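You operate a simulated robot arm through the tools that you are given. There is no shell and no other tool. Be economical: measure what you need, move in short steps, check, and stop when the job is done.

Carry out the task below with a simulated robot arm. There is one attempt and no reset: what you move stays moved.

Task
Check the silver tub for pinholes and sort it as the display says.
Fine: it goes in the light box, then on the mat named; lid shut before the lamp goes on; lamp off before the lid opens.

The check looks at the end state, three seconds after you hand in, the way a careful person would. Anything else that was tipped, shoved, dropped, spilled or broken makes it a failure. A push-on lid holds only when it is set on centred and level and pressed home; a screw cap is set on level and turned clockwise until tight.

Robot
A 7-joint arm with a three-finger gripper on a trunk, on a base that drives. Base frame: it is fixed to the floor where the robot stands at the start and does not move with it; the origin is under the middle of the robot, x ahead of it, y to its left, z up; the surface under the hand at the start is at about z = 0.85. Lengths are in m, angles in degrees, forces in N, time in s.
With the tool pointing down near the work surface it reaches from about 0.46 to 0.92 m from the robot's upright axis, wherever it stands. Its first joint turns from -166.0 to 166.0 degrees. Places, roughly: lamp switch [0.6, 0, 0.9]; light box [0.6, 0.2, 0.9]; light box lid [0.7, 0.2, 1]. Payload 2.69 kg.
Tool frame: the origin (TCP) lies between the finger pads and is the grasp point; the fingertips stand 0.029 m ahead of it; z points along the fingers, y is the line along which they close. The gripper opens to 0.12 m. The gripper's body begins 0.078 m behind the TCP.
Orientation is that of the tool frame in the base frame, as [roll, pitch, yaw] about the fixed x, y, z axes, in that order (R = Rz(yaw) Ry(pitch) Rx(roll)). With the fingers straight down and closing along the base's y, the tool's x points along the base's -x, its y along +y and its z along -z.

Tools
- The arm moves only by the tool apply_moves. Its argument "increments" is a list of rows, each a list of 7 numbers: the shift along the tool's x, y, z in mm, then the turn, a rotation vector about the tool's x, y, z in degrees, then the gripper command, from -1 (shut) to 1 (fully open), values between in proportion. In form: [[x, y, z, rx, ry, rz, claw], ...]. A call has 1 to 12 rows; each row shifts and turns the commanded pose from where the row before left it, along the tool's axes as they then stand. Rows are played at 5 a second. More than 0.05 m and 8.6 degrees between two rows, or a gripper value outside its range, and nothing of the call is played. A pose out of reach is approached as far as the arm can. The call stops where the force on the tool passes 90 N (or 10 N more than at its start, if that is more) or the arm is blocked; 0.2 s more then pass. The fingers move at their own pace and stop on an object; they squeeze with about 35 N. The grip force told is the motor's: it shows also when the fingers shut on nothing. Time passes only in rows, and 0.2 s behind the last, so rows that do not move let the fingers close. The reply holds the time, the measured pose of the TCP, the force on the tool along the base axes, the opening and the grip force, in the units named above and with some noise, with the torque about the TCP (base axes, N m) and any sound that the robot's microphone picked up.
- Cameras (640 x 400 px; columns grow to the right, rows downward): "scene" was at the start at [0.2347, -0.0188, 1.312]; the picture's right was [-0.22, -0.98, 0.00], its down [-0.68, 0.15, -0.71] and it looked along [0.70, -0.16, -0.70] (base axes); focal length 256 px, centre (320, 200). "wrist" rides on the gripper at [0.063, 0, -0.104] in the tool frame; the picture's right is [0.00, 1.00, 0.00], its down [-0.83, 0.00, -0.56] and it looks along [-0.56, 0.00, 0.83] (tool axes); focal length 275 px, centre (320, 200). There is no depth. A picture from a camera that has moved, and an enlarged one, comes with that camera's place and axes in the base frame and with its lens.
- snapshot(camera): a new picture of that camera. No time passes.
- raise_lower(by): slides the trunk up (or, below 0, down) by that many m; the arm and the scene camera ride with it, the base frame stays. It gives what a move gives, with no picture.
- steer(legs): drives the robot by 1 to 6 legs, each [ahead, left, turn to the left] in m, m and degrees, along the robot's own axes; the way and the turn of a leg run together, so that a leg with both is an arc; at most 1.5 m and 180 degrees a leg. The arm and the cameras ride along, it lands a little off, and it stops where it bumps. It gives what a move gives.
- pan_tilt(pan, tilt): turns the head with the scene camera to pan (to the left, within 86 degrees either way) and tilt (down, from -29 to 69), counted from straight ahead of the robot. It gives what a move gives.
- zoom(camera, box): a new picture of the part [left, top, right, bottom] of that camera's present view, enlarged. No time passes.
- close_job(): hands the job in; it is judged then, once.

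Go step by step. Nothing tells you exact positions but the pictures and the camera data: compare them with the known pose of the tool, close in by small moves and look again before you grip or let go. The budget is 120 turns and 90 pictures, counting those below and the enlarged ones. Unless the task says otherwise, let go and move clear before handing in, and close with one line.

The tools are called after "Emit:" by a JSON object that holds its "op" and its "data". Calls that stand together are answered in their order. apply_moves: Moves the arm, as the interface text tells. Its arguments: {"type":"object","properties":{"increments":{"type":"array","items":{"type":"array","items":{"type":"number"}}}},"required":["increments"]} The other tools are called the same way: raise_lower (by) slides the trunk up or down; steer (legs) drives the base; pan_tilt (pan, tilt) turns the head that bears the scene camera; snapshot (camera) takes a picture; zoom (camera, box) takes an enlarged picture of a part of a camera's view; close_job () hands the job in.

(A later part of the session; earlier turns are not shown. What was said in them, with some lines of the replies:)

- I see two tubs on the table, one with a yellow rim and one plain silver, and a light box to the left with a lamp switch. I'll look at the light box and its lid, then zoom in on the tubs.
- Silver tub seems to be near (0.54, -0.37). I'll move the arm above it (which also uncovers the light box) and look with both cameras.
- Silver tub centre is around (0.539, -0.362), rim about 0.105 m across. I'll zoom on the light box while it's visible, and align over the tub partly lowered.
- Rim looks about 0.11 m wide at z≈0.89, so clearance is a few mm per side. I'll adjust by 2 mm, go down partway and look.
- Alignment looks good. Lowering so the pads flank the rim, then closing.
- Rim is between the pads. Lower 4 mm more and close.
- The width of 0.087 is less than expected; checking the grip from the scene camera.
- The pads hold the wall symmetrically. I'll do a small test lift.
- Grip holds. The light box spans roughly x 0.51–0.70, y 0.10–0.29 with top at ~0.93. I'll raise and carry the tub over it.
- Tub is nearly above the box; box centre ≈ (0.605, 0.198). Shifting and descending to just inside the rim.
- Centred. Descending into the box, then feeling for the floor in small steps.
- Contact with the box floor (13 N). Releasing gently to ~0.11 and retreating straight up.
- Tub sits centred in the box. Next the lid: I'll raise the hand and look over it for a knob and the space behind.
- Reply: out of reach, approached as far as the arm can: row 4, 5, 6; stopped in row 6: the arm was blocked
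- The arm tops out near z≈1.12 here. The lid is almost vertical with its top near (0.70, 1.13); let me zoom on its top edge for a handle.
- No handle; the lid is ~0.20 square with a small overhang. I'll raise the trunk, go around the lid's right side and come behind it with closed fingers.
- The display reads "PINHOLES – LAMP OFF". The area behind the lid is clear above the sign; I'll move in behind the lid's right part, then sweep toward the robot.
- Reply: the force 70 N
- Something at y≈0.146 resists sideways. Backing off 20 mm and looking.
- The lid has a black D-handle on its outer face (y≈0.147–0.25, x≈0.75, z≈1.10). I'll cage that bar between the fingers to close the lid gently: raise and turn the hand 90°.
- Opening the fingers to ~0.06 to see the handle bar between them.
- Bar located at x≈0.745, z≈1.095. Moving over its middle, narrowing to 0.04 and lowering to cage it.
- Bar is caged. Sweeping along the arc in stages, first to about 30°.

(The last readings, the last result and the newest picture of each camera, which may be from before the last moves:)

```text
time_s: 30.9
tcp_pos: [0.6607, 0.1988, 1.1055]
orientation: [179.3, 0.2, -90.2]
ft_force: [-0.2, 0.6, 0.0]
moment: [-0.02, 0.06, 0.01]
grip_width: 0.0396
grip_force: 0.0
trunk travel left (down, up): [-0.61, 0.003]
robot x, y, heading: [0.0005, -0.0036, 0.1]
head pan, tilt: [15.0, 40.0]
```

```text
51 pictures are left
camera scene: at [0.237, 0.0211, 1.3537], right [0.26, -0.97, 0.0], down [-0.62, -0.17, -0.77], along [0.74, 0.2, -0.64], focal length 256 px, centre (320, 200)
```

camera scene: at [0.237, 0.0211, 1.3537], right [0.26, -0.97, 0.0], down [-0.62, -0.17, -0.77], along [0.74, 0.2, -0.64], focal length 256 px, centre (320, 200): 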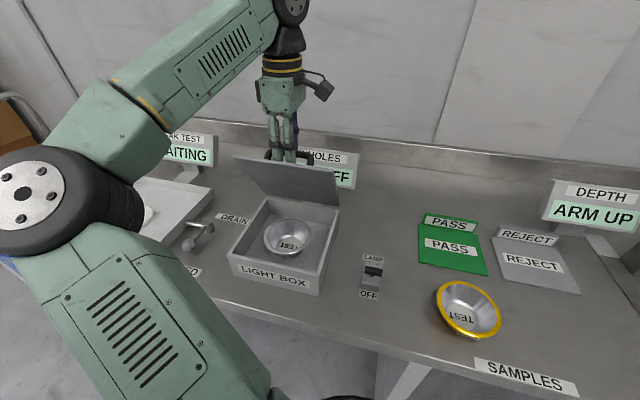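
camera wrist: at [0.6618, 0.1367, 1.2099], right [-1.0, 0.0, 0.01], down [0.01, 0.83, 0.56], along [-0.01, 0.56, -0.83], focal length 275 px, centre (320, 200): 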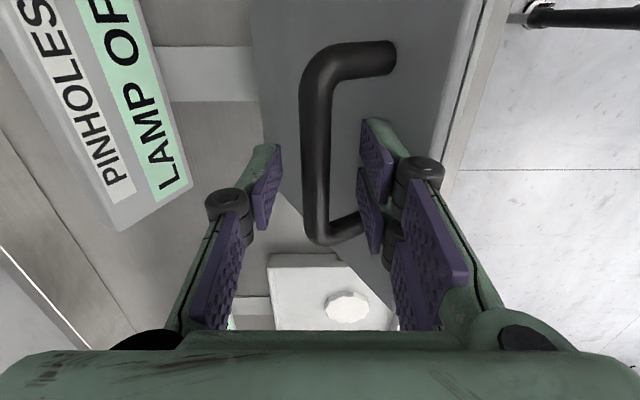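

The lid follows nicely with the bar centred in the cage. Continuing to about 75°.

Emit:
{"op": "apply_moves", "data": {"increments": [[0, 13, 4, 0, 0, 0, -0.333], [0, 13, 6, 0, 0, 0, -0.333], [0, 13, 7, 0, 0, 0, -0.333], [0, 11, 8, 0, 0, 0, -0.333], [0, 12, 9, 0, 0, 0, -0.333], [0, 11, 10, 0, 0, 0, -0.333], [0, 9, 11, 0, 0, 0, -0.333], [0, 9, 11, 0, 0, 0, -0.333], [0, 8, 12, 0, 0, 0, -0.333]]}}

Emit:
{"op": "snapshot", "data": {"camera": "wrist"}}

Emit:
{"op": "snapshot", "data": {"camera": "scene"}}

```text
time_s: 32.9
tcp_pos: [0.5614, 0.1977, 1.0296]
orientation: [179.3, 0.4, -90.1]
ft_force: [-0.3, 0.3, 1.0]
moment: [-0.04, 0.01, -0.02]
grip_width: 0.04
grip_force: 0.1
trunk travel left (down, up): [-0.61, 0.003]
robot x, y, heading: [0.0005, 0.0024, -0.2]
head pan, tilt: [15.0, 40.0]
```

```text
50 pictures are left
camera wrist: at [0.5617, 0.1357, 1.1324], right [-1.0, 0.0, 0.01], down [0.01, 0.83, 0.56], along [-0.01, 0.56, -0.83], focal length 275 px, centre (320, 200)
```

wrist: 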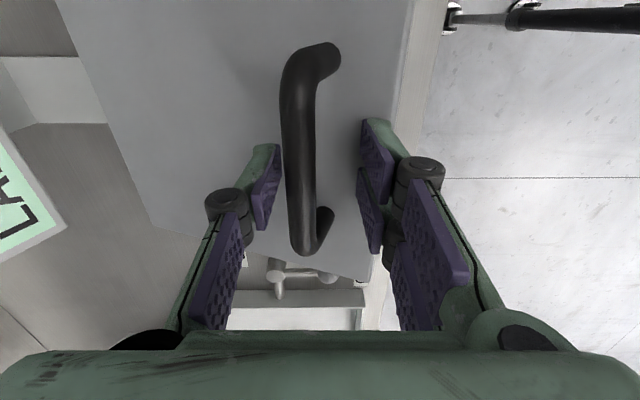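

```text
49 pictures are left
camera scene: at [0.2372, 0.021, 1.3536], right [0.26, -0.97, 0.0], down [-0.62, -0.17, -0.77], along [0.74, 0.2, -0.64], focal length 256 px, centre (320, 200)
```

scene: 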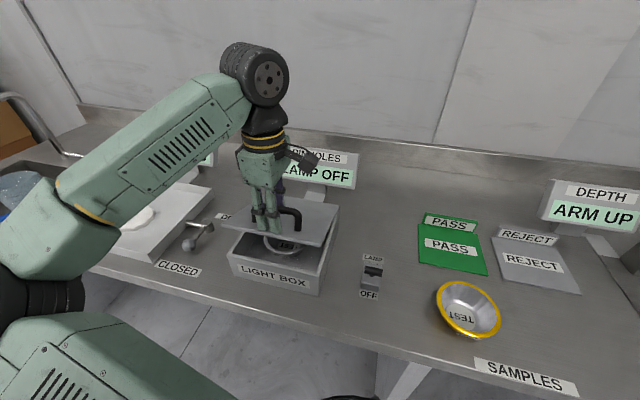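

The bar lags at the rear finger (hinge has friction). I'll raise 10 mm, centre on the bar, grip it and bring it the rest of the way down.

Emit:
{"op": "apply_moves", "data": {"increments": [[0, -10, -10, 0, 0, 0, -0.333], [0, 0, 0, 0, 0, 0, -0.6], [0, 0, 0, 0, 0, 0, -1], [0, 0, 0, 0, 0, 0, -1], [0, 0, 0, 0, 0, 0, -1]]}}

Emit:
{"op": "apply_moves", "data": {"increments": [[0, 7, 9, 0, 0, 0, -1], [0, 6, 10, 0, 0, 0, -1], [0, 5, 10, 0, 0, 0, -1], [0, 4, 10, 0, 0, 0, -1], [0, 3, 10, 0, 0, 0, -1]]}}

Emit:
{"op": "snapshot", "data": {"camera": "wrist"}}

Emit:
{"op": "snapshot", "data": {"camera": "scene"}}

```text
time_s: 34.0
tcp_pos: [0.5711, 0.1982, 1.0418]
orientation: [179.3, 0.3, -90.2]
ft_force: [-8.0, 0.5, 4.0]
moment: [-0.06, 0.23, 0.22]
grip_width: 0.0133
grip_force: 37.5
trunk travel left (down, up): [-0.61, 0.003]
robot x, y, heading: [-0.0011, 0.0007, -0.1]
head pan, tilt: [15.0, 40.0]
```

```text
time_s: 35.2
tcp_pos: [0.5471, 0.1974, 0.9929]
orientation: [179.3, 0.2, -90.3]
ft_force: [6.5, -3.0, -0.9]
moment: [-0.4, -0.25, 0.31]
grip_width: 0.013
grip_force: 39.7
trunk travel left (down, up): [-0.61, 0.003]
robot x, y, heading: [-0.002, 0.0021, -0.1]
head pan, tilt: [15.0, 40.0]
```

```text
48 pictures are left
camera wrist: at [0.5478, 0.136, 1.0944], right [-1.0, 0.0, 0.01], down [0.01, 0.83, 0.56], along [-0.01, 0.56, -0.83], focal length 275 px, centre (320, 200)
```

wrist: 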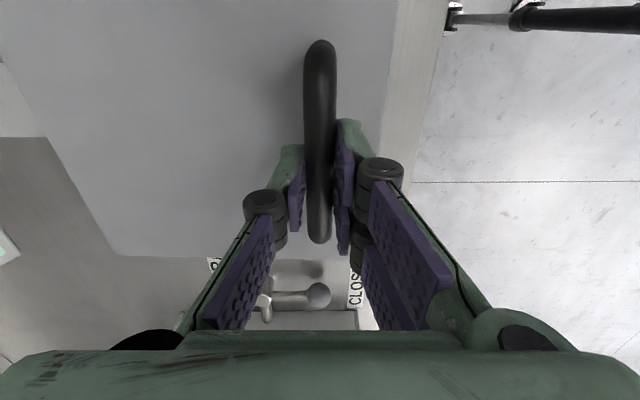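

```text
47 pictures are left
camera scene: at [0.2378, 0.0206, 1.3535], right [0.26, -0.97, 0.0], down [-0.62, -0.17, -0.77], along [0.74, 0.2, -0.64], focal length 256 px, centre (320, 200)
```

scene: 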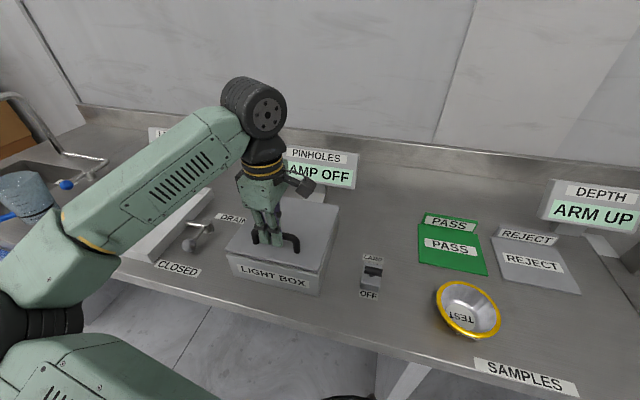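

Nearly shut. Pressing a bit further down until contact.

Emit:
{"op": "apply_moves", "data": {"increments": [[0, 1, 4, 0, 0, 0, -1], [0, 1, 4, 0, 0, 0, -1], [0, 0, 3, 0, 0, 0, -1], [0, 0, 0, 0, 0, 0, -1]]}}

Emit:
{"op": "zoom", "data": {"camera": "scene", "box": [200, 180, 400, 310]}}

```text
time_s: 36.2
tcp_pos: [0.5454, 0.1969, 0.981]
orientation: [179.6, 0.4, -90.2]
ft_force: [11.4, -6.0, 31.3]
moment: [0.03, -0.15, 0.29]
grip_width: 0.0132
grip_force: 39.8
trunk travel left (down, up): [-0.61, 0.003]
robot x, y, heading: [0.0024, 0.0005, 0.1]
head pan, tilt: [15.0, 40.0]
```

```text
3.08 times, centred on (300, 245) of scene
camera zoom: at [0.2361, 0.0197, 1.3543], right [0.26, -0.97, 0.0], down [-0.62, -0.17, -0.77], along [0.74, 0.2, -0.64], focal length 789 px, centre (382, 62)
```

zoom: 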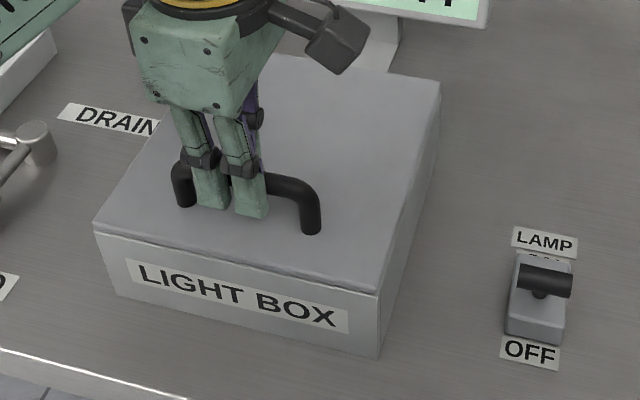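

Lid is shut (31 N contact). Releasing the bar, lifting straight up and moving toward the lamp switch near (0.56, 0).

Emit:
{"op": "apply_moves", "data": {"increments": [[0, 0, 0, 0, 0, 0, -0.3], [0, 0, 0, 0, 0, 0, -0.3], [0, 0, 0, 0, 0, 0, -0.3], [0, 0, -20, 0, 0, 0, -0.3], [0, 0, -40, 0, 0, 0, -0.2], [30, 0, -20, 0, 0, 0, -0.2], [40, 0, 0, 0, 0, 0, -0.2], [40, 0, 0, 0, 0, 0, -0.2], [40, 0, 0, 0, 0, 0, -0.2], [40, 0, 0, 0, 0, 0, -0.2], [10, -15, 0, 0, 0, 0, -0.2]]}}

Emit:
{"op": "snapshot", "data": {"camera": "wrist"}}

Emit:
{"op": "snapshot", "data": {"camera": "scene"}}

```text
time_s: 38.6
tcp_pos: [0.561, -0.0027, 1.0578]
orientation: [179.3, 0.3, -90.2]
ft_force: [-1.1, 0.9, -0.7]
moment: [0.02, -0.01, 0.03]
grip_width: 0.0479
grip_force: 0.0
trunk travel left (down, up): [-0.61, 0.003]
robot x, y, heading: [0.0002, 0.0007, -0.2]
head pan, tilt: [15.0, 40.0]
```

```text
45 pictures are left
camera wrist: at [0.5621, -0.0645, 1.1619], right [-1.0, 0.0, 0.01], down [0.01, 0.83, 0.56], along [-0.01, 0.56, -0.83], focal length 275 px, centre (320, 200)
```

wrist: 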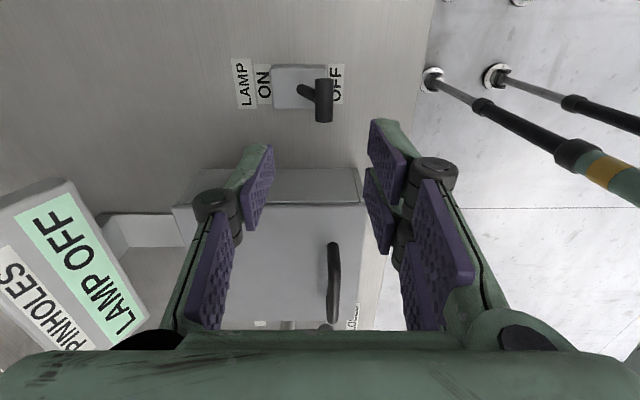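

```text
44 pictures are left
camera scene: at [0.2374, 0.0209, 1.3535], right [0.26, -0.97, 0.0], down [-0.62, -0.17, -0.77], along [0.74, 0.2, -0.64], focal length 256 px, centre (320, 200)
```

scene: 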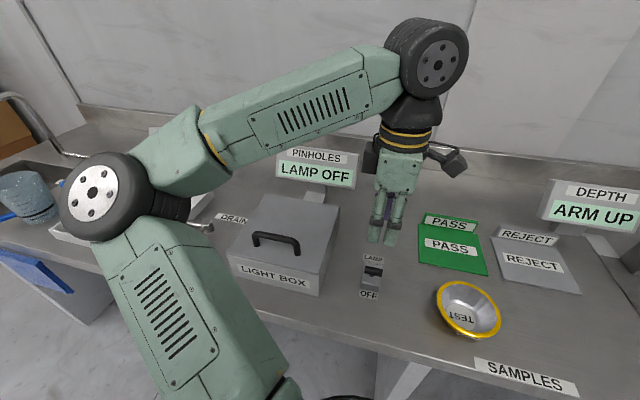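

Lever bar at ≈(0.556, −0.002, 0.913), leaning to OFF; ON is away from the robot. I'll lower with the bar between the fingers, check, then push +x.

Emit:
{"op": "apply_moves", "data": {"increments": [[0, 0, 40, 0, 0, 0, -0.2], [0, 0, 40, 0, 0, 0, -0.2], [0, 0, 25, 0, 0, 0, -0.2], [0, 0, 20, 0, 0, 0, -0.2]]}}

Emit:
{"op": "snapshot", "data": {"camera": "wrist"}}

Emit:
{"op": "zoom", "data": {"camera": "scene", "box": [300, 200, 460, 310]}}

```text
time_s: 39.6
tcp_pos: [0.5582, -0.0008, 0.9328]
orientation: [179.3, 0.1, -90.2]
ft_force: [-0.5, -0.2, -0.1]
moment: [-0.03, -0.02, -0.01]
grip_width: 0.0482
grip_force: 0.2
trunk travel left (down, up): [-0.61, 0.003]
robot x, y, heading: [-0.0009, 0.0017, -0.0]
head pan, tilt: [15.0, 40.0]
```

```text
43 pictures are left
camera wrist: at [0.5589, -0.0626, 1.0357], right [-1.0, 0.0, 0.01], down [0.01, 0.83, 0.56], along [-0.01, 0.56, -0.83], focal length 275 px, centre (320, 200)
```

wrist: 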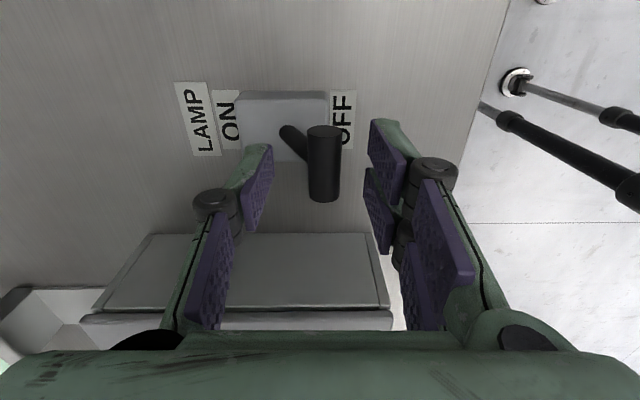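

```text
3.64 times, centred on (380, 255) of scene
camera zoom: at [0.2373, 0.021, 1.3536], right [0.26, -0.97, 0.0], down [-0.62, -0.17, -0.77], along [0.74, 0.2, -0.64], focal length 932 px, centre (102, 0)
```

zoom: 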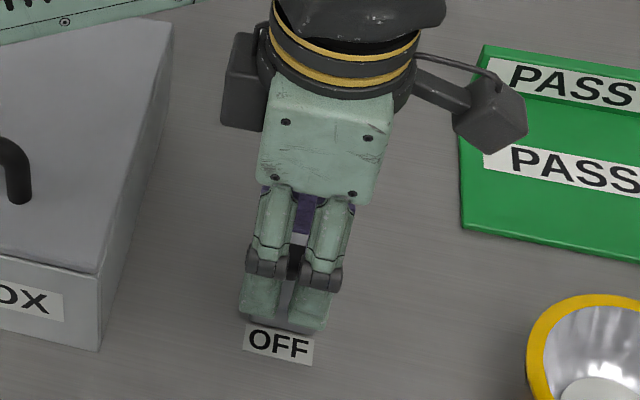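

Bar is between the fingers. Lower 4 mm and push away from the robot to switch ON.

Emit:
{"op": "apply_moves", "data": {"increments": [[0, 0, 4, 0, 0, 0, -0.2], [0, -12, 0, 0, 0, 0, -0.2], [0, -12, 0, 0, 0, 0, -0.2], [0, -12, 0, 0, 0, 0, -0.2], [0, -12, 0, 0, 0, 0, -0.2], [0, -8, 0, 0, 0, 0, -0.2]]}}

Emit:
{"op": "snapshot", "data": {"camera": "wrist"}}

Emit:
{"op": "snapshot", "data": {"camera": "scene"}}

```text
time_s: 41.0
tcp_pos: [0.6133, -0.0011, 0.9292]
orientation: [179.3, 0.3, -90.2]
ft_force: [0.1, -0.9, -1.0]
moment: [0.02, -0.02, 0.01]
grip_width: 0.0479
grip_force: 0.1
trunk travel left (down, up): [-0.61, 0.003]
robot x, y, heading: [0.0007, -0.0015, 0.2]
head pan, tilt: [15.0, 40.0]
```

```text
41 pictures are left
camera wrist: at [0.6144, -0.0636, 1.0321], right [-1.0, 0.0, 0.01], down [0.01, 0.83, 0.56], along [-0.01, 0.56, -0.83], focal length 275 px, centre (320, 200)
```

wrist: 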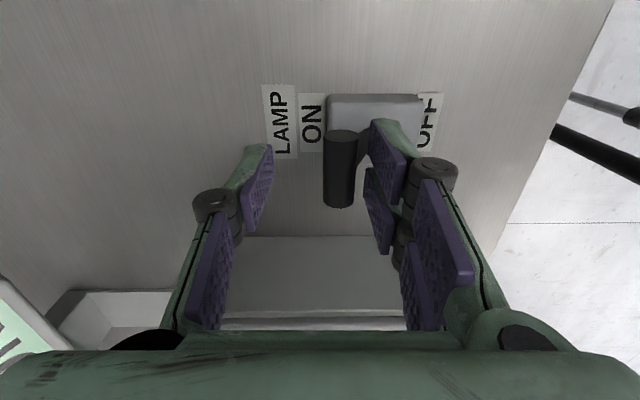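

```text
40 pictures are left
camera scene: at [0.2372, 0.0209, 1.3536], right [0.26, -0.97, 0.0], down [-0.62, -0.17, -0.77], along [0.74, 0.2, -0.64], focal length 256 px, centre (320, 200)
```

scene: 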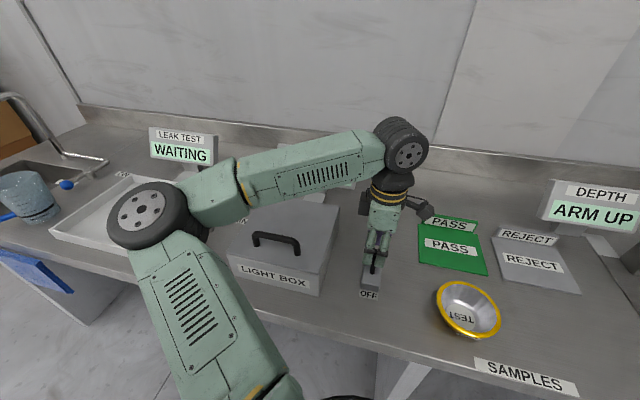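

The lever snapped to the ON side. Lifting clear so the display becomes visible.

Emit:
{"op": "apply_moves", "data": {"increments": [[0, 0, -30, 0, 0, 0, -0.2], [0, 0, -40, 0, 0, 0, -0.2], [30, 0, -20, 0, 0, 0, -0.2], [40, 0, 0, 0, 0, 0, -0.2], [40, 0, 0, 0, 0, 0, -0.2], [30, 0, 0, 0, 0, 0, -0.2]]}}

Emit:
{"op": "snapshot", "data": {"camera": "scene"}}

```text
time_s: 42.5
tcp_pos: [0.6139, -0.1414, 1.0193]
orientation: [179.3, 0.2, -90.2]
ft_force: [-0.8, -1.1, 0.7]
moment: [0.01, -0.02, -0.01]
grip_width: 0.048
grip_force: 0.1
trunk travel left (down, up): [-0.61, 0.003]
robot x, y, heading: [0.0005, -0.0012, 0.1]
head pan, tilt: [15.0, 40.0]
```

```text
39 pictures are left
camera scene: at [0.2372, 0.0206, 1.3536], right [0.26, -0.97, 0.0], down [-0.62, -0.17, -0.77], along [0.74, 0.2, -0.64], focal length 256 px, centre (320, 200)
```

scene: 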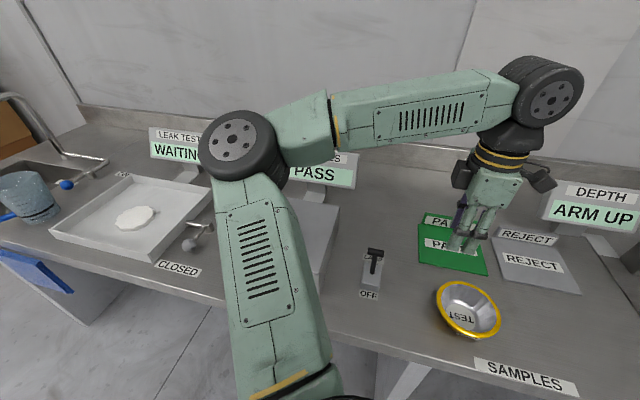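

The display now shows PASS; zooming to be sure.

Emit:
{"op": "zoom", "data": {"camera": "scene", "box": [270, 130, 400, 210]}}

```text
4.92 times, centred on (335, 170) of scene
camera zoom: at [0.2372, 0.0206, 1.3536], right [0.26, -0.97, 0.0], down [-0.62, -0.17, -0.77], along [0.74, 0.2, -0.64], focal length 1262 px, centre (246, 348)
```

zoom: 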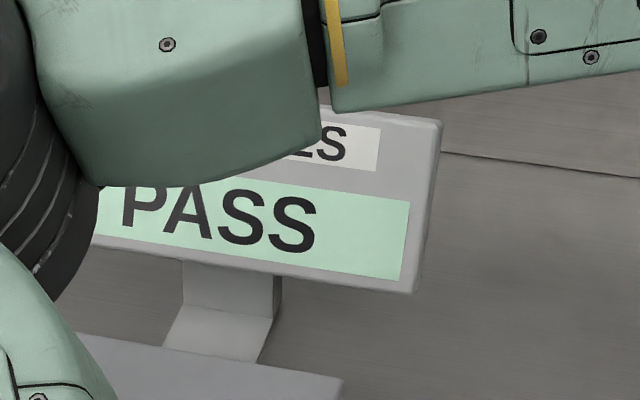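

PASS. Returning to the switch by the same path to turn the lamp off.

Emit:
{"op": "apply_moves", "data": {"increments": [[-30, 0, 0, 0, 0, 0, -0.2], [-40, 0, 0, 0, 0, 0, -0.2], [-40, 0, 0, 0, 0, 0, -0.2], [-30, 4, 0, 0, 0, 0, -0.2], [0, 0, 20, 0, 0, 0, -0.2], [0, 0, 20, 0, 0, 0, -0.2], [0, 0, 10, 0, 0, 0, -0.2]]}}

Emit:
{"op": "snapshot", "data": {"camera": "wrist"}}

Emit:
{"op": "snapshot", "data": {"camera": "scene"}}

```text
time_s: 44.0
tcp_pos: [0.6114, -0.0013, 0.9687]
orientation: [179.3, 0.2, -90.3]
ft_force: [0.5, 0.4, 0.6]
moment: [-0.03, 0.02, 0.0]
grip_width: 0.0478
grip_force: 0.0
trunk travel left (down, up): [-0.61, 0.003]
robot x, y, heading: [0.0001, -0.0015, -0.1]
head pan, tilt: [15.0, 40.0]
```

```text
37 pictures are left
camera wrist: at [0.6121, -0.0634, 1.072], right [-1.0, 0.0, 0.01], down [0.01, 0.83, 0.56], along [-0.01, 0.56, -0.83], focal length 275 px, centre (320, 200)
```

wrist: 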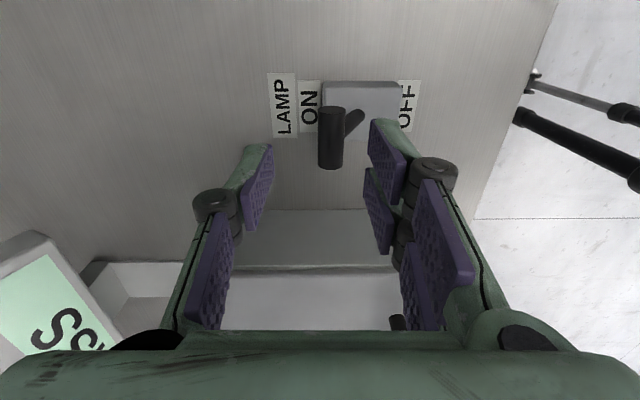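

```text
36 pictures are left
camera scene: at [0.2372, 0.021, 1.3536], right [0.26, -0.97, 0.0], down [-0.62, -0.17, -0.77], along [0.74, 0.2, -0.64], focal length 256 px, centre (320, 200)
```

scene: 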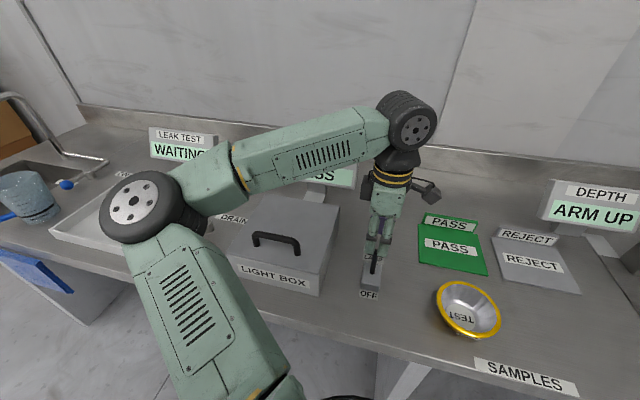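

Bar is between the fingers. Lower and pull back toward the robot to switch OFF, then lift.

Emit:
{"op": "apply_moves", "data": {"increments": [[0, 0, 20, 0, 0, 0, -0.2], [0, 0, 19, 0, 0, 0, -0.2], [0, 13, 0, 0, 0, 0, -0.2], [0, 13, 0, 0, 0, 0, -0.2], [0, 13, 0, 0, 0, 0, -0.2], [0, 13, 0, 0, 0, 0, -0.2], [0, 15, 0, 0, 0, 0, -0.2], [0, -4, -4, 0, 0, 0, -0.2], [0, 0, -40, 0, 0, 0, -0.2], [0, 0, -40, 0, 0, 0, -0.2], [0, 0, -30, 0, 0, 0, -0.2]]}}

Emit:
{"op": "snapshot", "data": {"camera": "wrist"}}

Emit:
{"op": "snapshot", "data": {"camera": "scene"}}

```text
time_s: 46.5
tcp_pos: [0.5469, -0.0019, 1.0434]
orientation: [179.3, 0.3, -90.3]
ft_force: [-0.1, -0.4, -0.1]
moment: [-0.02, 0.02, 0.0]
grip_width: 0.0481
grip_force: 0.0
trunk travel left (down, up): [-0.61, 0.003]
robot x, y, heading: [-0.0011, 0.0009, -0.1]
head pan, tilt: [15.0, 40.0]
```

```text
35 pictures are left
camera wrist: at [0.5477, -0.0638, 1.146], right [-1.0, 0.0, 0.01], down [0.01, 0.83, 0.56], along [-0.01, 0.56, -0.83], focal length 275 px, centre (320, 200)
```

wrist: 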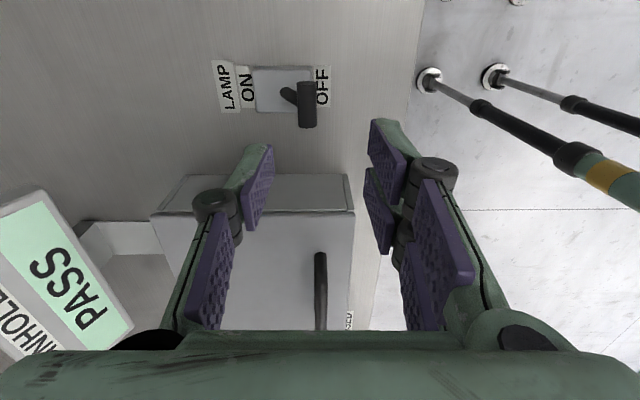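

```text
34 pictures are left
camera scene: at [0.2371, 0.0209, 1.3536], right [0.26, -0.97, 0.0], down [-0.62, -0.17, -0.77], along [0.74, 0.2, -0.64], focal length 256 px, centre (320, 200)
```

scene: 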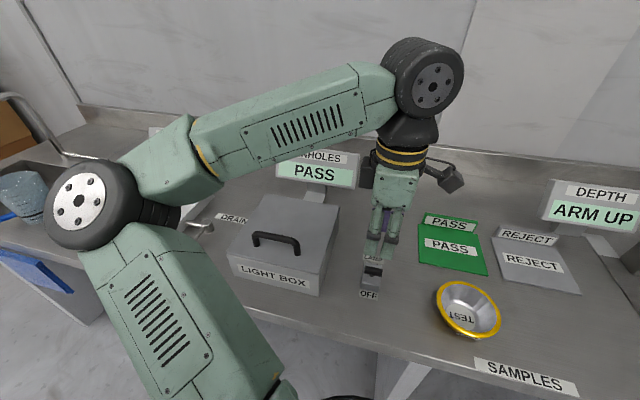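

Lamp lever is back at OFF and the result stays PASS. Now back to the lid handle at (0.545, 0.197).

Emit:
{"op": "apply_moves", "data": {"increments": [[-40, 2, -15, 0, 0, 0, -0.333], [-40, 0, 0, 0, 0, 0, -0.333], [-40, 0, 0, 0, 0, 0, -0.333], [-40, 0, 0, 0, 0, 0, -0.333], [-39, 0, 0, 0, 0, 0, -0.333], [0, 0, 30, 0, 0, 0, -0.333]]}}

Emit:
{"op": "snapshot", "data": {"camera": "wrist"}}

```text
time_s: 47.9
tcp_pos: [0.5473, 0.1976, 1.0321]
orientation: [179.3, 0.3, -90.3]
ft_force: [0.5, 0.2, -0.1]
moment: [0.01, 0.0, -0.01]
grip_width: 0.0401
grip_force: 0.1
trunk travel left (down, up): [-0.61, 0.003]
robot x, y, heading: [0.0017, -0.0025, 0.1]
head pan, tilt: [15.0, 40.0]
```

```text
33 pictures are left
camera wrist: at [0.5478, 0.1352, 1.1348], right [-1.0, 0.0, 0.01], down [0.01, 0.83, 0.56], along [-0.01, 0.56, -0.83], focal length 275 px, centre (320, 200)
```

wrist: 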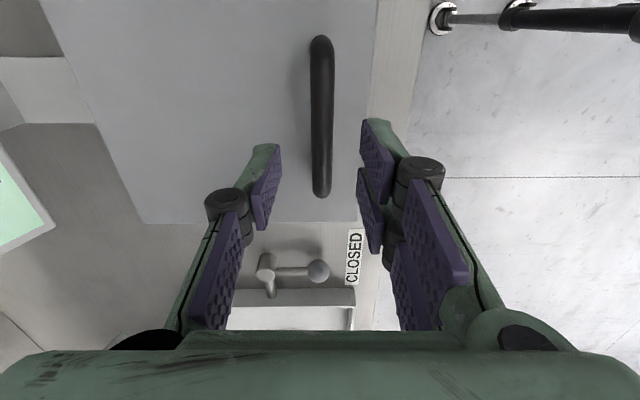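

Aligned with the bar. Lower, grip, and lift along the reverse arc.

Emit:
{"op": "apply_moves", "data": {"increments": [[0, 0, 25, 0, 0, 0, -0.333], [0, 1, 22, 0, 0, 0, -0.333], [0, 0, 0, 0, 0, 0, -1], [0, 0, 0, 0, 0, 0, -1], [0, 0, 0, 0, 0, 0, -1]]}}

Emit:
{"op": "apply_moves", "data": {"increments": [[0, -3, -10, 0, 0, 0, -1], [0, -4, -10, 0, 0, 0, -1], [0, -5, -10, 0, 0, 0, -1], [0, -6, -10, 0, 0, 0, -1], [0, -8, -11, 0, 0, 0, -1], [0, -9, -11, 0, 0, 0, -1], [0, -9, -11, 0, 0, 0, -1]]}}

Emit:
{"op": "snapshot", "data": {"camera": "wrist"}}

Emit:
{"op": "snapshot", "data": {"camera": "scene"}}

```text
time_s: 49.0
tcp_pos: [0.5461, 0.199, 0.9852]
orientation: [179.2, 0.3, -90.2]
ft_force: [-8.3, -0.9, -0.9]
moment: [0.02, 0.24, 0.26]
grip_width: 0.0133
grip_force: 27.5
trunk travel left (down, up): [-0.61, 0.003]
robot x, y, heading: [-0.0006, -0.0013, -0.1]
head pan, tilt: [15.0, 40.0]
```

```text
time_s: 50.6
tcp_pos: [0.5867, 0.1978, 1.059]
orientation: [179.3, 0.5, -90.2]
ft_force: [-31.4, -0.6, 27.8]
moment: [0.07, 0.43, 0.31]
grip_width: 0.0129
grip_force: 39.8
trunk travel left (down, up): [-0.61, 0.003]
robot x, y, heading: [-0.0023, 0.0034, -0.2]
head pan, tilt: [15.0, 40.0]
```

```text
32 pictures are left
camera wrist: at [0.5867, 0.1353, 1.1617], right [-1.0, 0.0, 0.01], down [0.01, 0.83, 0.56], along [-0.01, 0.56, -0.83], focal length 275 px, centre (320, 200)
```

wrist: 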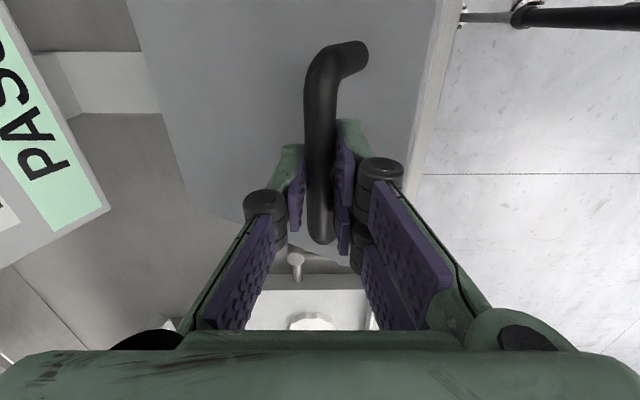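

```text
31 pictures are left
camera scene: at [0.2325, 0.0204, 1.3549], right [0.26, -0.97, 0.0], down [-0.62, -0.17, -0.77], along [0.74, 0.2, -0.64], focal length 256 px, centre (320, 200)
```

scene: 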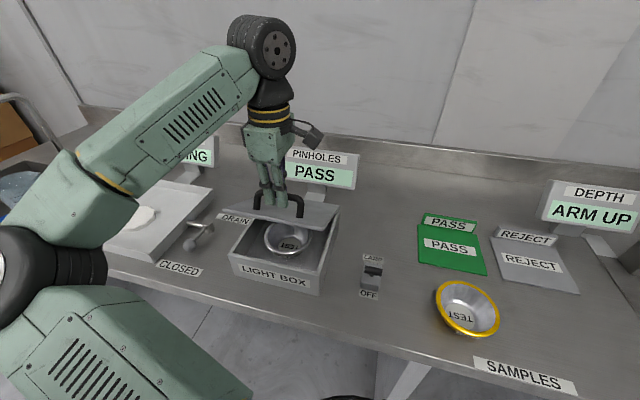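

Lid is partly open but gripping builds radial force. I'll loosen to a cage and push the bar back along the arc with the front finger.

Emit:
{"op": "apply_moves", "data": {"increments": [[0, 0, 0, 0, 0, 0, -0.5], [0, 0, 0, 0, 0, 0, -0.333], [0, -12, -7, 0, 0, 0, -0.333], [0, -11, -7, 0, 0, 0, -0.333], [0, -11, -7, 0, 0, 0, -0.333], [0, -11, -7, 0, 0, 0, -0.333], [0, -13, -6, 0, 0, 0, -0.333], [0, -13, -6, 0, 0, 0, -0.333], [0, -13, -4, 0, 0, 0, -0.333]]}}

Emit:
{"op": "snapshot", "data": {"camera": "wrist"}}

```text
time_s: 52.6
tcp_pos: [0.6741, 0.1969, 1.0989]
orientation: [179.3, 0.3, -90.3]
ft_force: [-1.3, -0.5, 1.0]
moment: [0.02, 0.01, 0.06]
grip_width: 0.0414
grip_force: 1.1
trunk travel left (down, up): [-0.61, 0.003]
robot x, y, heading: [0.001, 0.0001, 0.2]
head pan, tilt: [15.0, 40.0]
```

```text
30 pictures are left
camera wrist: at [0.6745, 0.1344, 1.2016], right [-1.0, 0.0, 0.01], down [0.01, 0.83, 0.56], along [-0.01, 0.56, -0.83], focal length 275 px, centre (320, 200)
```

wrist: 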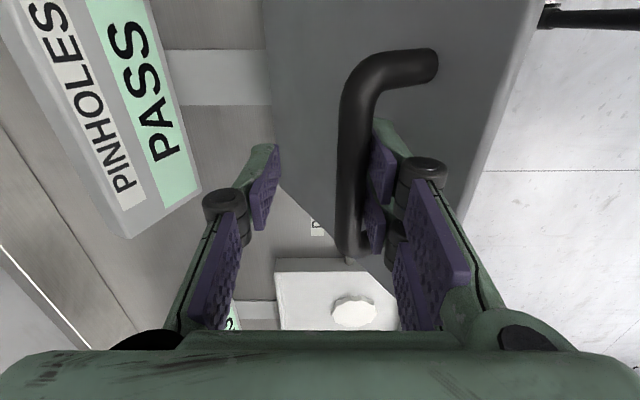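

Works well. Continuing to fully open.

Emit:
{"op": "apply_moves", "data": {"increments": [[0, -14, -3, 0, 0, 0, -0.333], [0, -14, -2, 0, 0, 0, -0.333], [0, -15, -1, 0, 0, 0, -0.333], [0, -14, 1, 0, 0, 0, -0.333], [0, -14, 2, 0, 0, 0, -0.333], [0, -12, 2, 0, 0, 0, -0.333], [0, -6, 2, 0, 0, 0, -0.333]]}}

Emit:
{"op": "snapshot", "data": {"camera": "wrist"}}

Emit:
{"op": "snapshot", "data": {"camera": "scene"}}

```text
time_s: 54.2
tcp_pos: [0.7643, 0.197, 1.0985]
orientation: [179.4, 0.4, -90.2]
ft_force: [-0.3, -0.2, -0.3]
moment: [0.03, 0.0, 0.02]
grip_width: 0.0408
grip_force: 0.5
trunk travel left (down, up): [-0.61, 0.003]
robot x, y, heading: [-0.0008, -0.0005, 0.0]
head pan, tilt: [15.0, 40.0]
```

```text
29 pictures are left
camera wrist: at [0.7649, 0.134, 1.2009], right [-1.0, 0.0, 0.01], down [0.01, 0.83, 0.56], along [-0.01, 0.56, -0.83], focal length 275 px, centre (320, 200)
```

wrist: 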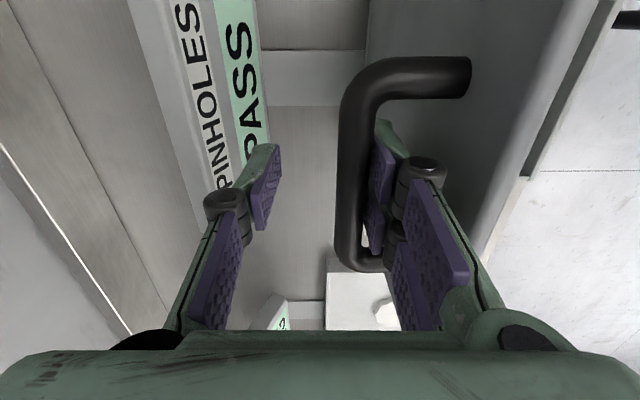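

```text
28 pictures are left
camera scene: at [0.2371, 0.0209, 1.3536], right [0.26, -0.97, 0.0], down [-0.62, -0.17, -0.77], along [0.74, 0.2, -0.64], focal length 256 px, centre (320, 200)
```

scene: 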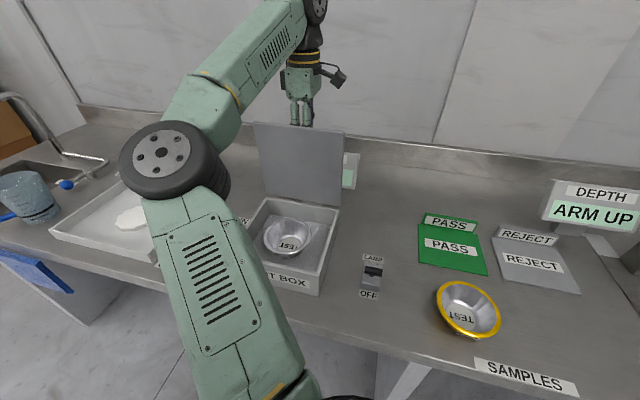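

Lid is upright again. Lifting off the handle and backing out around the right side.

Emit:
{"op": "apply_moves", "data": {"increments": [[0, 7, 0, 0, 0, 0, -0.333], [0, 0, -20, 0, 0, 0, -0.333], [0, 0, -25, 0, 0, 0, -0.333], [40, 0, 0, 0, 0, 0, -0.333], [40, 0, 0, 0, 0, 0, -0.333], [40, 0, 0, 0, 0, 0, -0.333], [40, 0, 0, 0, 0, 0, -0.333], [15, 20, 0, 0, 0, 0, -0.333], [0, 40, 0, 0, 0, 0, -0.333], [0, 40, 0, 0, 0, 0, -0.333], [0, 40, 0, 0, 0, 0, -0.333], [0, 15, 0, 0, 0, 0, -0.333]]}}

Emit:
{"op": "apply_moves", "data": {"increments": [[0, 0, 0, 0, 0, 8.2, 0.6], [0, 0, 10, 0, 0, 8.2, 0.85], [0, 0, 10, 0, 0, 8.2, 0.85], [0, 0, 10, 0, 0, 8.2, 0.85], [0, 0, 10, 0, 0, 8.2, 0.85], [0, 0, 10, 0, 0, 8.2, 0.85], [0, 0, 0, 0, 0, 8.2, 0.85], [0, 0, 0, 0, 0, 8.2, 0.85], [0, 0, 0, 0, 0, 8.2, 0.85], [0, 0, 0, 0, 0, 8.2, 0.85], [0, 0, 0, 0, 0, 8.2, 0.85]]}}

Emit:
{"op": "snapshot", "data": {"camera": "scene"}}

```text
time_s: 56.9
tcp_pos: [0.602, 0.0219, 1.1429]
orientation: [179.3, 0.3, -90.2]
ft_force: [0.2, 0.7, 0.0]
moment: [-0.02, 0.04, 0.02]
grip_width: 0.0402
grip_force: 0.1
trunk travel left (down, up): [-0.61, 0.003]
robot x, y, heading: [0.0037, 0.0013, 0.1]
head pan, tilt: [15.0, 40.0]
```

```text
time_s: 59.2
tcp_pos: [0.6011, 0.0218, 1.093]
orientation: [179.8, -0.8, 179.4]
ft_force: [-0.4, 0.5, -1.5]
moment: [0.0, 0.0, 0.0]
grip_width: 0.1109
grip_force: 0.1
trunk travel left (down, up): [-0.61, 0.003]
robot x, y, heading: [0.0002, 0.0007, -0.1]
head pan, tilt: [15.0, 40.0]
```

```text
27 pictures are left
camera scene: at [0.2372, 0.021, 1.3536], right [0.26, -0.97, 0.0], down [-0.62, -0.17, -0.77], along [0.74, 0.2, -0.64], focal length 256 px, centre (320, 200)
```

scene: 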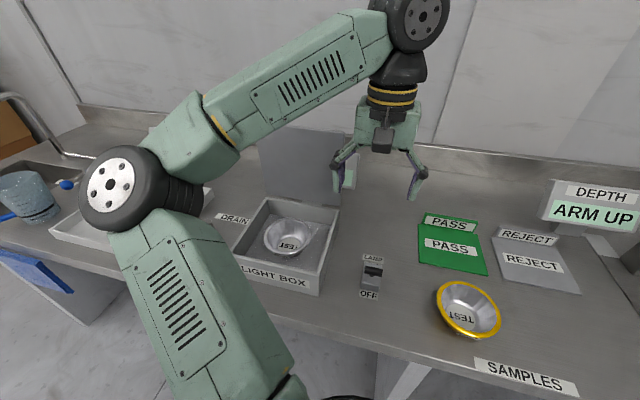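

Moving back over the tub in the box.

Emit:
{"op": "apply_moves", "data": {"increments": [[0, 40, 0, 0, 0, 0, 0.85], [0, 45, 10, 0, 0, 0, 0.85], [0, 45, 20, 0, 0, 0, 0.85], [-3, 44, 20, 0, 0, 0, 0.85], [0, 0, 30, 0, -0.8, 0.6, 0.85]]}}

Emit:
{"op": "snapshot", "data": {"camera": "wrist"}}

```text
time_s: 60.5
tcp_pos: [0.6073, 0.1974, 1.0154]
orientation: [179.7, 0.1, 178.9]
ft_force: [-0.1, -0.2, 0.6]
moment: [-0.01, 0.04, -0.01]
grip_width: 0.1109
grip_force: 0.0
trunk travel left (down, up): [-0.61, 0.003]
robot x, y, heading: [0.0009, 0.0031, 0.1]
head pan, tilt: [15.0, 40.0]
```

```text
26 pictures are left
camera wrist: at [0.5434, 0.1994, 1.1178], right [0.01, 1.0, 0.01], down [0.83, -0.01, 0.56], along [0.56, 0.0, -0.83], focal length 275 px, centre (320, 200)
```

wrist: 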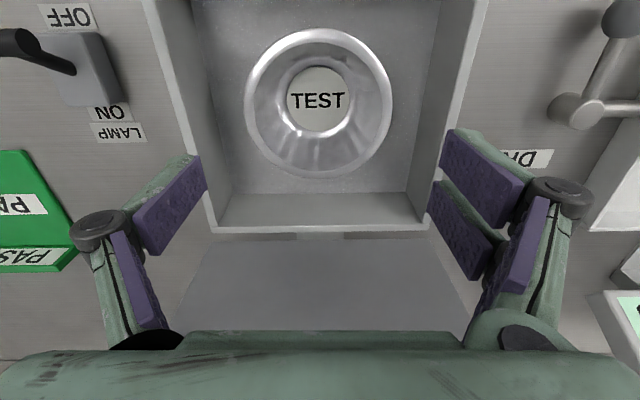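

Small correction, then descending to the earlier grasp height (0.911) with fingers straddling the tub.

Emit:
{"op": "apply_moves", "data": {"increments": [[3, -2.5, 0, 0, 0, -1.1, 0.85], [0, 0, 30, 0, 0, 0, 0.85], [0, 0, 30, 0, 0, 0, 0.85], [0, 0, 20, 0, 0, 0, 0.85], [0, 0, 12, 0, 0, 0, 0.85]]}}

Emit:
{"op": "snapshot", "data": {"camera": "wrist"}}

```text
time_s: 61.6
tcp_pos: [0.6016, 0.1935, 0.9227]
orientation: [179.7, 0.1, -180.0]
ft_force: [-0.5, -0.3, 0.4]
moment: [-0.01, 0.0, 0.02]
grip_width: 0.111
grip_force: 0.1
trunk travel left (down, up): [-0.61, 0.003]
robot x, y, heading: [-0.0001, 0.0011, 0.0]
head pan, tilt: [15.0, 40.0]
```

```text
25 pictures are left
camera wrist: at [0.5379, 0.1949, 1.0259], right [-0.01, 1.0, 0.0], down [0.83, 0.0, 0.56], along [0.56, 0.01, -0.83], focal length 275 px, centre (320, 200)
```

wrist: 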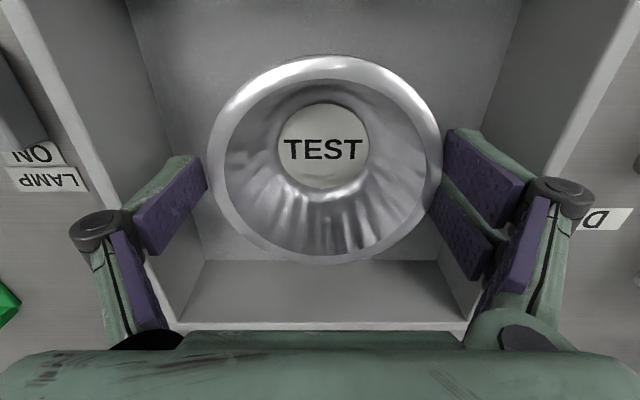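

Shift 2.5 mm left, lower the last 11 mm and grip.

Emit:
{"op": "apply_moves", "data": {"increments": [[-2, 2.5, 0, 0, 0, 0, 0.85], [0, 0, 6, 0, 0, 0, 0.85], [0, 0, 5, 0, 0, 0, 0.85], [0, 0, 0, 0, 0, 0, 0.4], [0, 0, 0, 0, 0, 0, -0.3], [0, 0, 0, 0, 0, 0, -1], [0, 0, 0, 0, 0, 0, -1], [0, 0, 0, 0, 0, 0, -1]]}}

Emit:
{"op": "snapshot", "data": {"camera": "wrist"}}

```text
time_s: 63.5
tcp_pos: [0.6028, 0.1976, 0.9133]
orientation: [179.7, 0.2, -179.9]
ft_force: [0.2, -0.1, 9.3]
moment: [-0.02, 0.0, 0.01]
grip_width: 0.0865
grip_force: 34.8
trunk travel left (down, up): [-0.61, 0.003]
robot x, y, heading: [-0.0001, 0.0017, 0.1]
head pan, tilt: [15.0, 40.0]
```

```text
24 pictures are left
camera wrist: at [0.5391, 0.1978, 1.0161], right [-0.01, 1.0, 0.01], down [0.83, 0.0, 0.56], along [0.56, 0.01, -0.83], focal length 275 px, centre (320, 200)
```

wrist: 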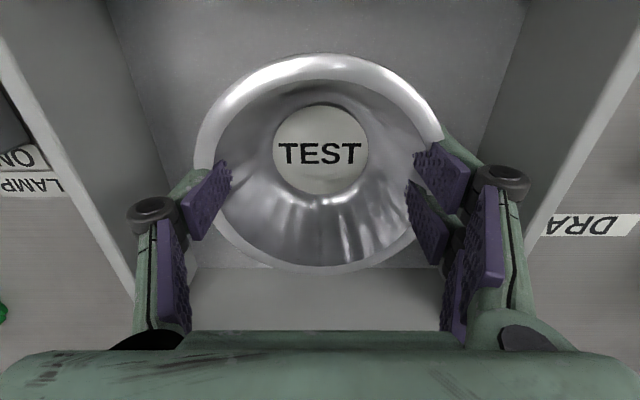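

Grip matches before. Lifting and carrying to above the PASS mat (≈0.71, −0.19).

Emit:
{"op": "apply_moves", "data": {"increments": [[0, 0, -15, 0, 0, 0, -1], [0, 0, -30, 0, 0, 0, -1], [0, 0, -40, 0, 0, 0, -1], [0, -10, -32, 0, 0, 0, -1], [0, -38, 0, 0, 0, 0, -1], [0, -40, 0, 0, 0, 0, -1], [0, -40, 0, 0, 0, 0, -1], [0, -40, 0, 0, 0, 0, -1], [-15, -40, 0, 0, 0, 0, -1], [-15, -40, 0, 0, 0, 0, -1], [-20, -40, 0, 0, 0, 0, -1], [-20, -40, 0, 0, 0, 0, -1]]}}

Emit:
{"op": "apply_moves", "data": {"increments": [[-20, -40, 0, 0, 0, 0, -1], [-17, -20, 0, 0, 0, 0, -1], [0, 0, 0, 0, 0, 0, -1]]}}

Emit:
{"op": "snapshot", "data": {"camera": "wrist"}}

Emit:
{"op": "pan_tilt", "data": {"pan": -12, "tilt": 42}}

Emit:
{"op": "snapshot", "data": {"camera": "scene"}}

```text
time_s: 66.0
tcp_pos: [0.6726, -0.1317, 1.0268]
orientation: [179.6, 0.1, -179.9]
ft_force: [0.3, -0.1, -0.6]
moment: [0.01, 0.02, 0.01]
grip_width: 0.0859
grip_force: 35.5
trunk travel left (down, up): [-0.61, 0.003]
robot x, y, heading: [0.0013, -0.0002, 0.4]
head pan, tilt: [15.0, 40.0]
```

```text
time_s: 66.8
tcp_pos: [0.7113, -0.191, 1.0265]
orientation: [179.7, 0.1, -179.8]
ft_force: [-0.2, 0.0, 0.1]
moment: [0.0, 0.0, 0.02]
grip_width: 0.0856
grip_force: 34.4
trunk travel left (down, up): [-0.61, 0.003]
robot x, y, heading: [-0.0021, -0.0005, -0.0]
head pan, tilt: [15.0, 40.0]
```

```text
23 pictures are left
camera wrist: at [0.6479, -0.1911, 1.1291], right [-0.01, 1.0, 0.0], down [0.83, 0.0, 0.56], along [0.56, 0.01, -0.83], focal length 275 px, centre (320, 200)
```

wrist: 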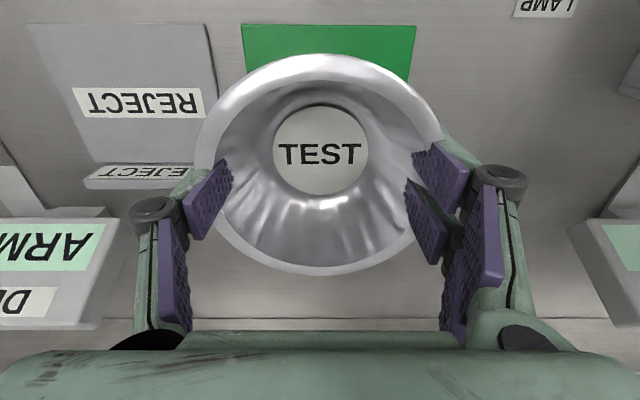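

```text
time_s: 67.8
tcp_pos: [0.7115, -0.1921, 1.026]
orientation: [179.7, 0.1, -179.9]
ft_force: [-0.7, 0.2, -0.2]
moment: [0.0, -0.02, 0.04]
grip_width: 0.0857
grip_force: 35.1
trunk travel left (down, up): [-0.61, 0.003]
robot x, y, heading: [0.0001, 0.0012, -0.1]
head pan, tilt: [-12.0, 42.0]
```

```text
22 pictures are left
camera scene: at [0.2369, -0.0184, 1.3507], right [-0.21, -0.98, 0.0], down [-0.65, 0.14, -0.74], along [0.73, -0.15, -0.67], focal length 256 px, centre (320, 200)
```

scene: 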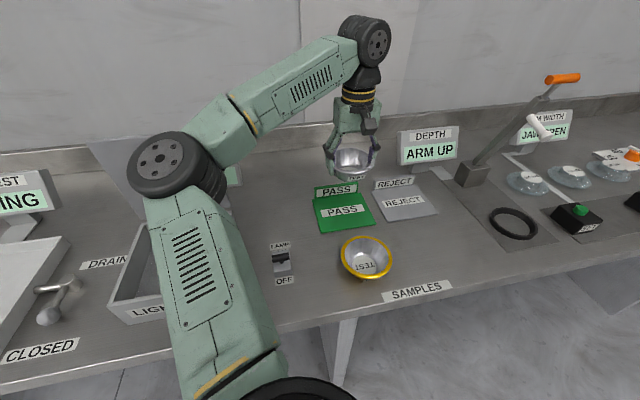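

Mat spans about x 0.655–0.78, y −0.257 to −0.11. Centring and lowering.

Emit:
{"op": "apply_moves", "data": {"increments": [[-3, 8, 0, 0, 0, 0, -1], [0, 0, 30, 0, 0, 0, -1], [0, 0, 30, 0, 0, 0, -1], [0, 0, 30, 0, 0, 0, -1], [0, 0, 22, 0, 0, 0, -1]]}}

Emit:
{"op": "zoom", "data": {"camera": "scene", "box": [270, 130, 450, 250]}}

Emit:
{"op": "snapshot", "data": {"camera": "wrist"}}

```text
time_s: 69.0
tcp_pos: [0.7151, -0.1828, 0.9142]
orientation: [179.7, 0.1, -179.9]
ft_force: [0.0, -0.2, 0.1]
moment: [-0.01, -0.02, -0.04]
grip_width: 0.0857
grip_force: 35.0
trunk travel left (down, up): [-0.61, 0.003]
robot x, y, heading: [-0.0001, -0.0009, -0.2]
head pan, tilt: [-12.0, 42.0]
```

```text
3.33 times, centred on (360, 190) of scene
camera zoom: at [0.237, -0.0184, 1.3507], right [-0.21, -0.98, 0.0], down [-0.65, 0.14, -0.74], along [0.73, -0.15, -0.67], focal length 854 px, centre (187, 233)
```

zoom: 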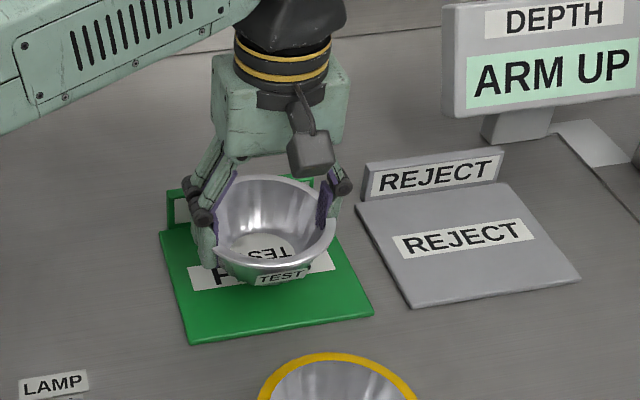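

```text
20 pictures are left
camera wrist: at [0.6512, -0.1822, 1.0171], right [-0.01, 1.0, 0.0], down [0.83, 0.0, 0.56], along [0.56, 0.01, -0.83], focal length 275 px, centre (320, 200)
```

wrist: 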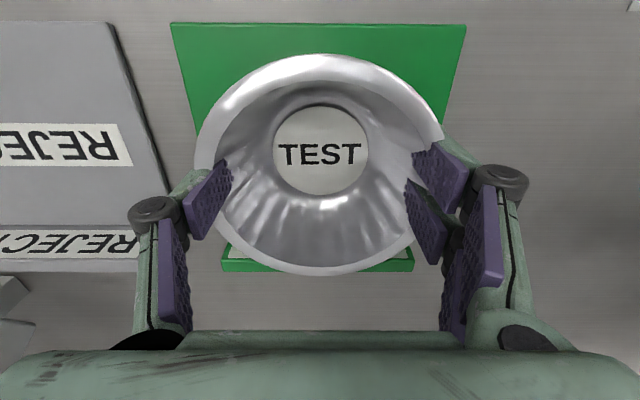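

Well centred on the green mat. Lowering gently to contact.

Emit:
{"op": "apply_moves", "data": {"increments": [[0, 0, 5, 0, 0, 0, -1], [0, 0, 4, 0, 0, 0, -1], [0, 0, 2, 0, 0, 0, -1], [0, 0, 0, 0, 0, 0, -1]]}}

```text
time_s: 70.0
tcp_pos: [0.7139, -0.1818, 0.904]
orientation: [179.6, 0.1, -179.8]
ft_force: [0.6, 0.4, -0.7]
moment: [0.02, -0.02, -0.01]
grip_width: 0.0858
grip_force: 35.3
trunk travel left (down, up): [-0.61, 0.003]
robot x, y, heading: [-0.0006, 0.0017, -0.2]
head pan, tilt: [-12.0, 42.0]
```

Emit:
{"op": "apply_moves", "data": {"increments": [[0, 0, 2, 0, 0, 0, -1], [0, 0, 2, 0, 0, 0, -1], [0, 0, 0, 0, 0, 0, -1]]}}

```text
time_s: 70.8
tcp_pos: [0.7131, -0.1819, 0.899]
orientation: [179.7, 0.2, -179.8]
ft_force: [-0.1, 0.6, -0.8]
moment: [-0.01, -0.02, 0.02]
grip_width: 0.0856
grip_force: 35.1
trunk travel left (down, up): [-0.61, 0.003]
robot x, y, heading: [0.0012, 0.0012, -0.1]
head pan, tilt: [-12.0, 42.0]
```

No contact yet at 0.899; continuing in 1–2 mm steps.

Emit:
{"op": "apply_moves", "data": {"increments": [[0, 0, 1.5, 0, 0, 0, -1], [0, 0, 1, 0, 0, 0, -1], [0, 0, 0, 0, 0, 0, -1]]}}

```text
time_s: 71.6
tcp_pos: [0.7126, -0.1819, 0.8973]
orientation: [179.8, 0.2, -180.0]
ft_force: [1.5, -1.0, 9.5]
moment: [0.06, -0.04, -0.02]
grip_width: 0.0862
grip_force: 34.7
trunk travel left (down, up): [-0.61, 0.003]
robot x, y, heading: [0.0031, -0.0039, 0.1]
head pan, tilt: [-12.0, 42.0]
```

Contact (9.5 N). Releasing and retreating straight up.

Emit:
{"op": "apply_moves", "data": {"increments": [[0, 0, -1, 0, 0, 0, 0.6], [0, 0, 0, 0, 0, 0, 0.9], [0, 0, 0, 0, 0, 0, 0.9], [0, 0, -10, 0, 0, 0, 0.9], [0, 0, -20, 0, 0, 0, 0.9], [0, 0, -40, 0, 0, 0, 0.9], [0, 0, -40, 0, 0, 0, 0.9], [40, 0, -20, 0, 0, 0, 0.9], [40, 0, 0, 0, 0, 0, 0.9]]}}

Emit:
{"op": "snapshot", "data": {"camera": "wrist"}}

Emit:
{"op": "snapshot", "data": {"camera": "scene"}}

```text
time_s: 73.6
tcp_pos: [0.6346, -0.1849, 1.0277]
orientation: [179.7, 0.1, -179.9]
ft_force: [-0.2, 0.5, -0.3]
moment: [0.02, 0.01, -0.03]
grip_width: 0.114
grip_force: 0.1
trunk travel left (down, up): [-0.61, 0.003]
robot x, y, heading: [0.002, -0.0015, -0.0]
head pan, tilt: [-12.0, 42.0]
```

```text
19 pictures are left
camera wrist: at [0.5701, -0.1841, 1.1314], right [-0.01, 1.0, 0.0], down [0.83, 0.0, 0.56], along [0.56, 0.01, -0.83], focal length 275 px, centre (320, 200)
```

wrist: 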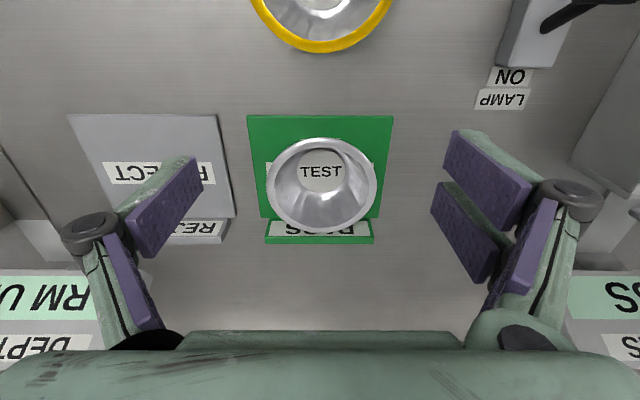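

```text
18 pictures are left
camera scene: at [0.2367, -0.0184, 1.3507], right [-0.21, -0.98, 0.0], down [-0.65, 0.14, -0.74], along [0.73, -0.15, -0.67], focal length 256 px, centre (320, 200)
```

scene: 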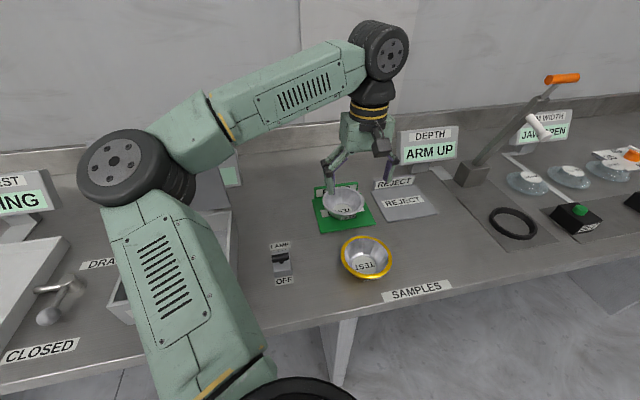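

The silver tub stands upright on the PASS mat, the lamp is off, and the lid is open as I found it. The arm is clear, so I'm handing in.

Emit:
{"op": "close_job", "data": {}}

```text
The job is handed in.
```

The silver tub passed the pinhole check: the display read PASS, and the tub now stands upright on the PASS mat. The lid was shut before the lamp went on, and the lamp was off before the lid opened. One slip: while reaching behind the lid, the hand pushed sideways against the lid's handle with about 69 N. Nothing looked shifted afterwards.
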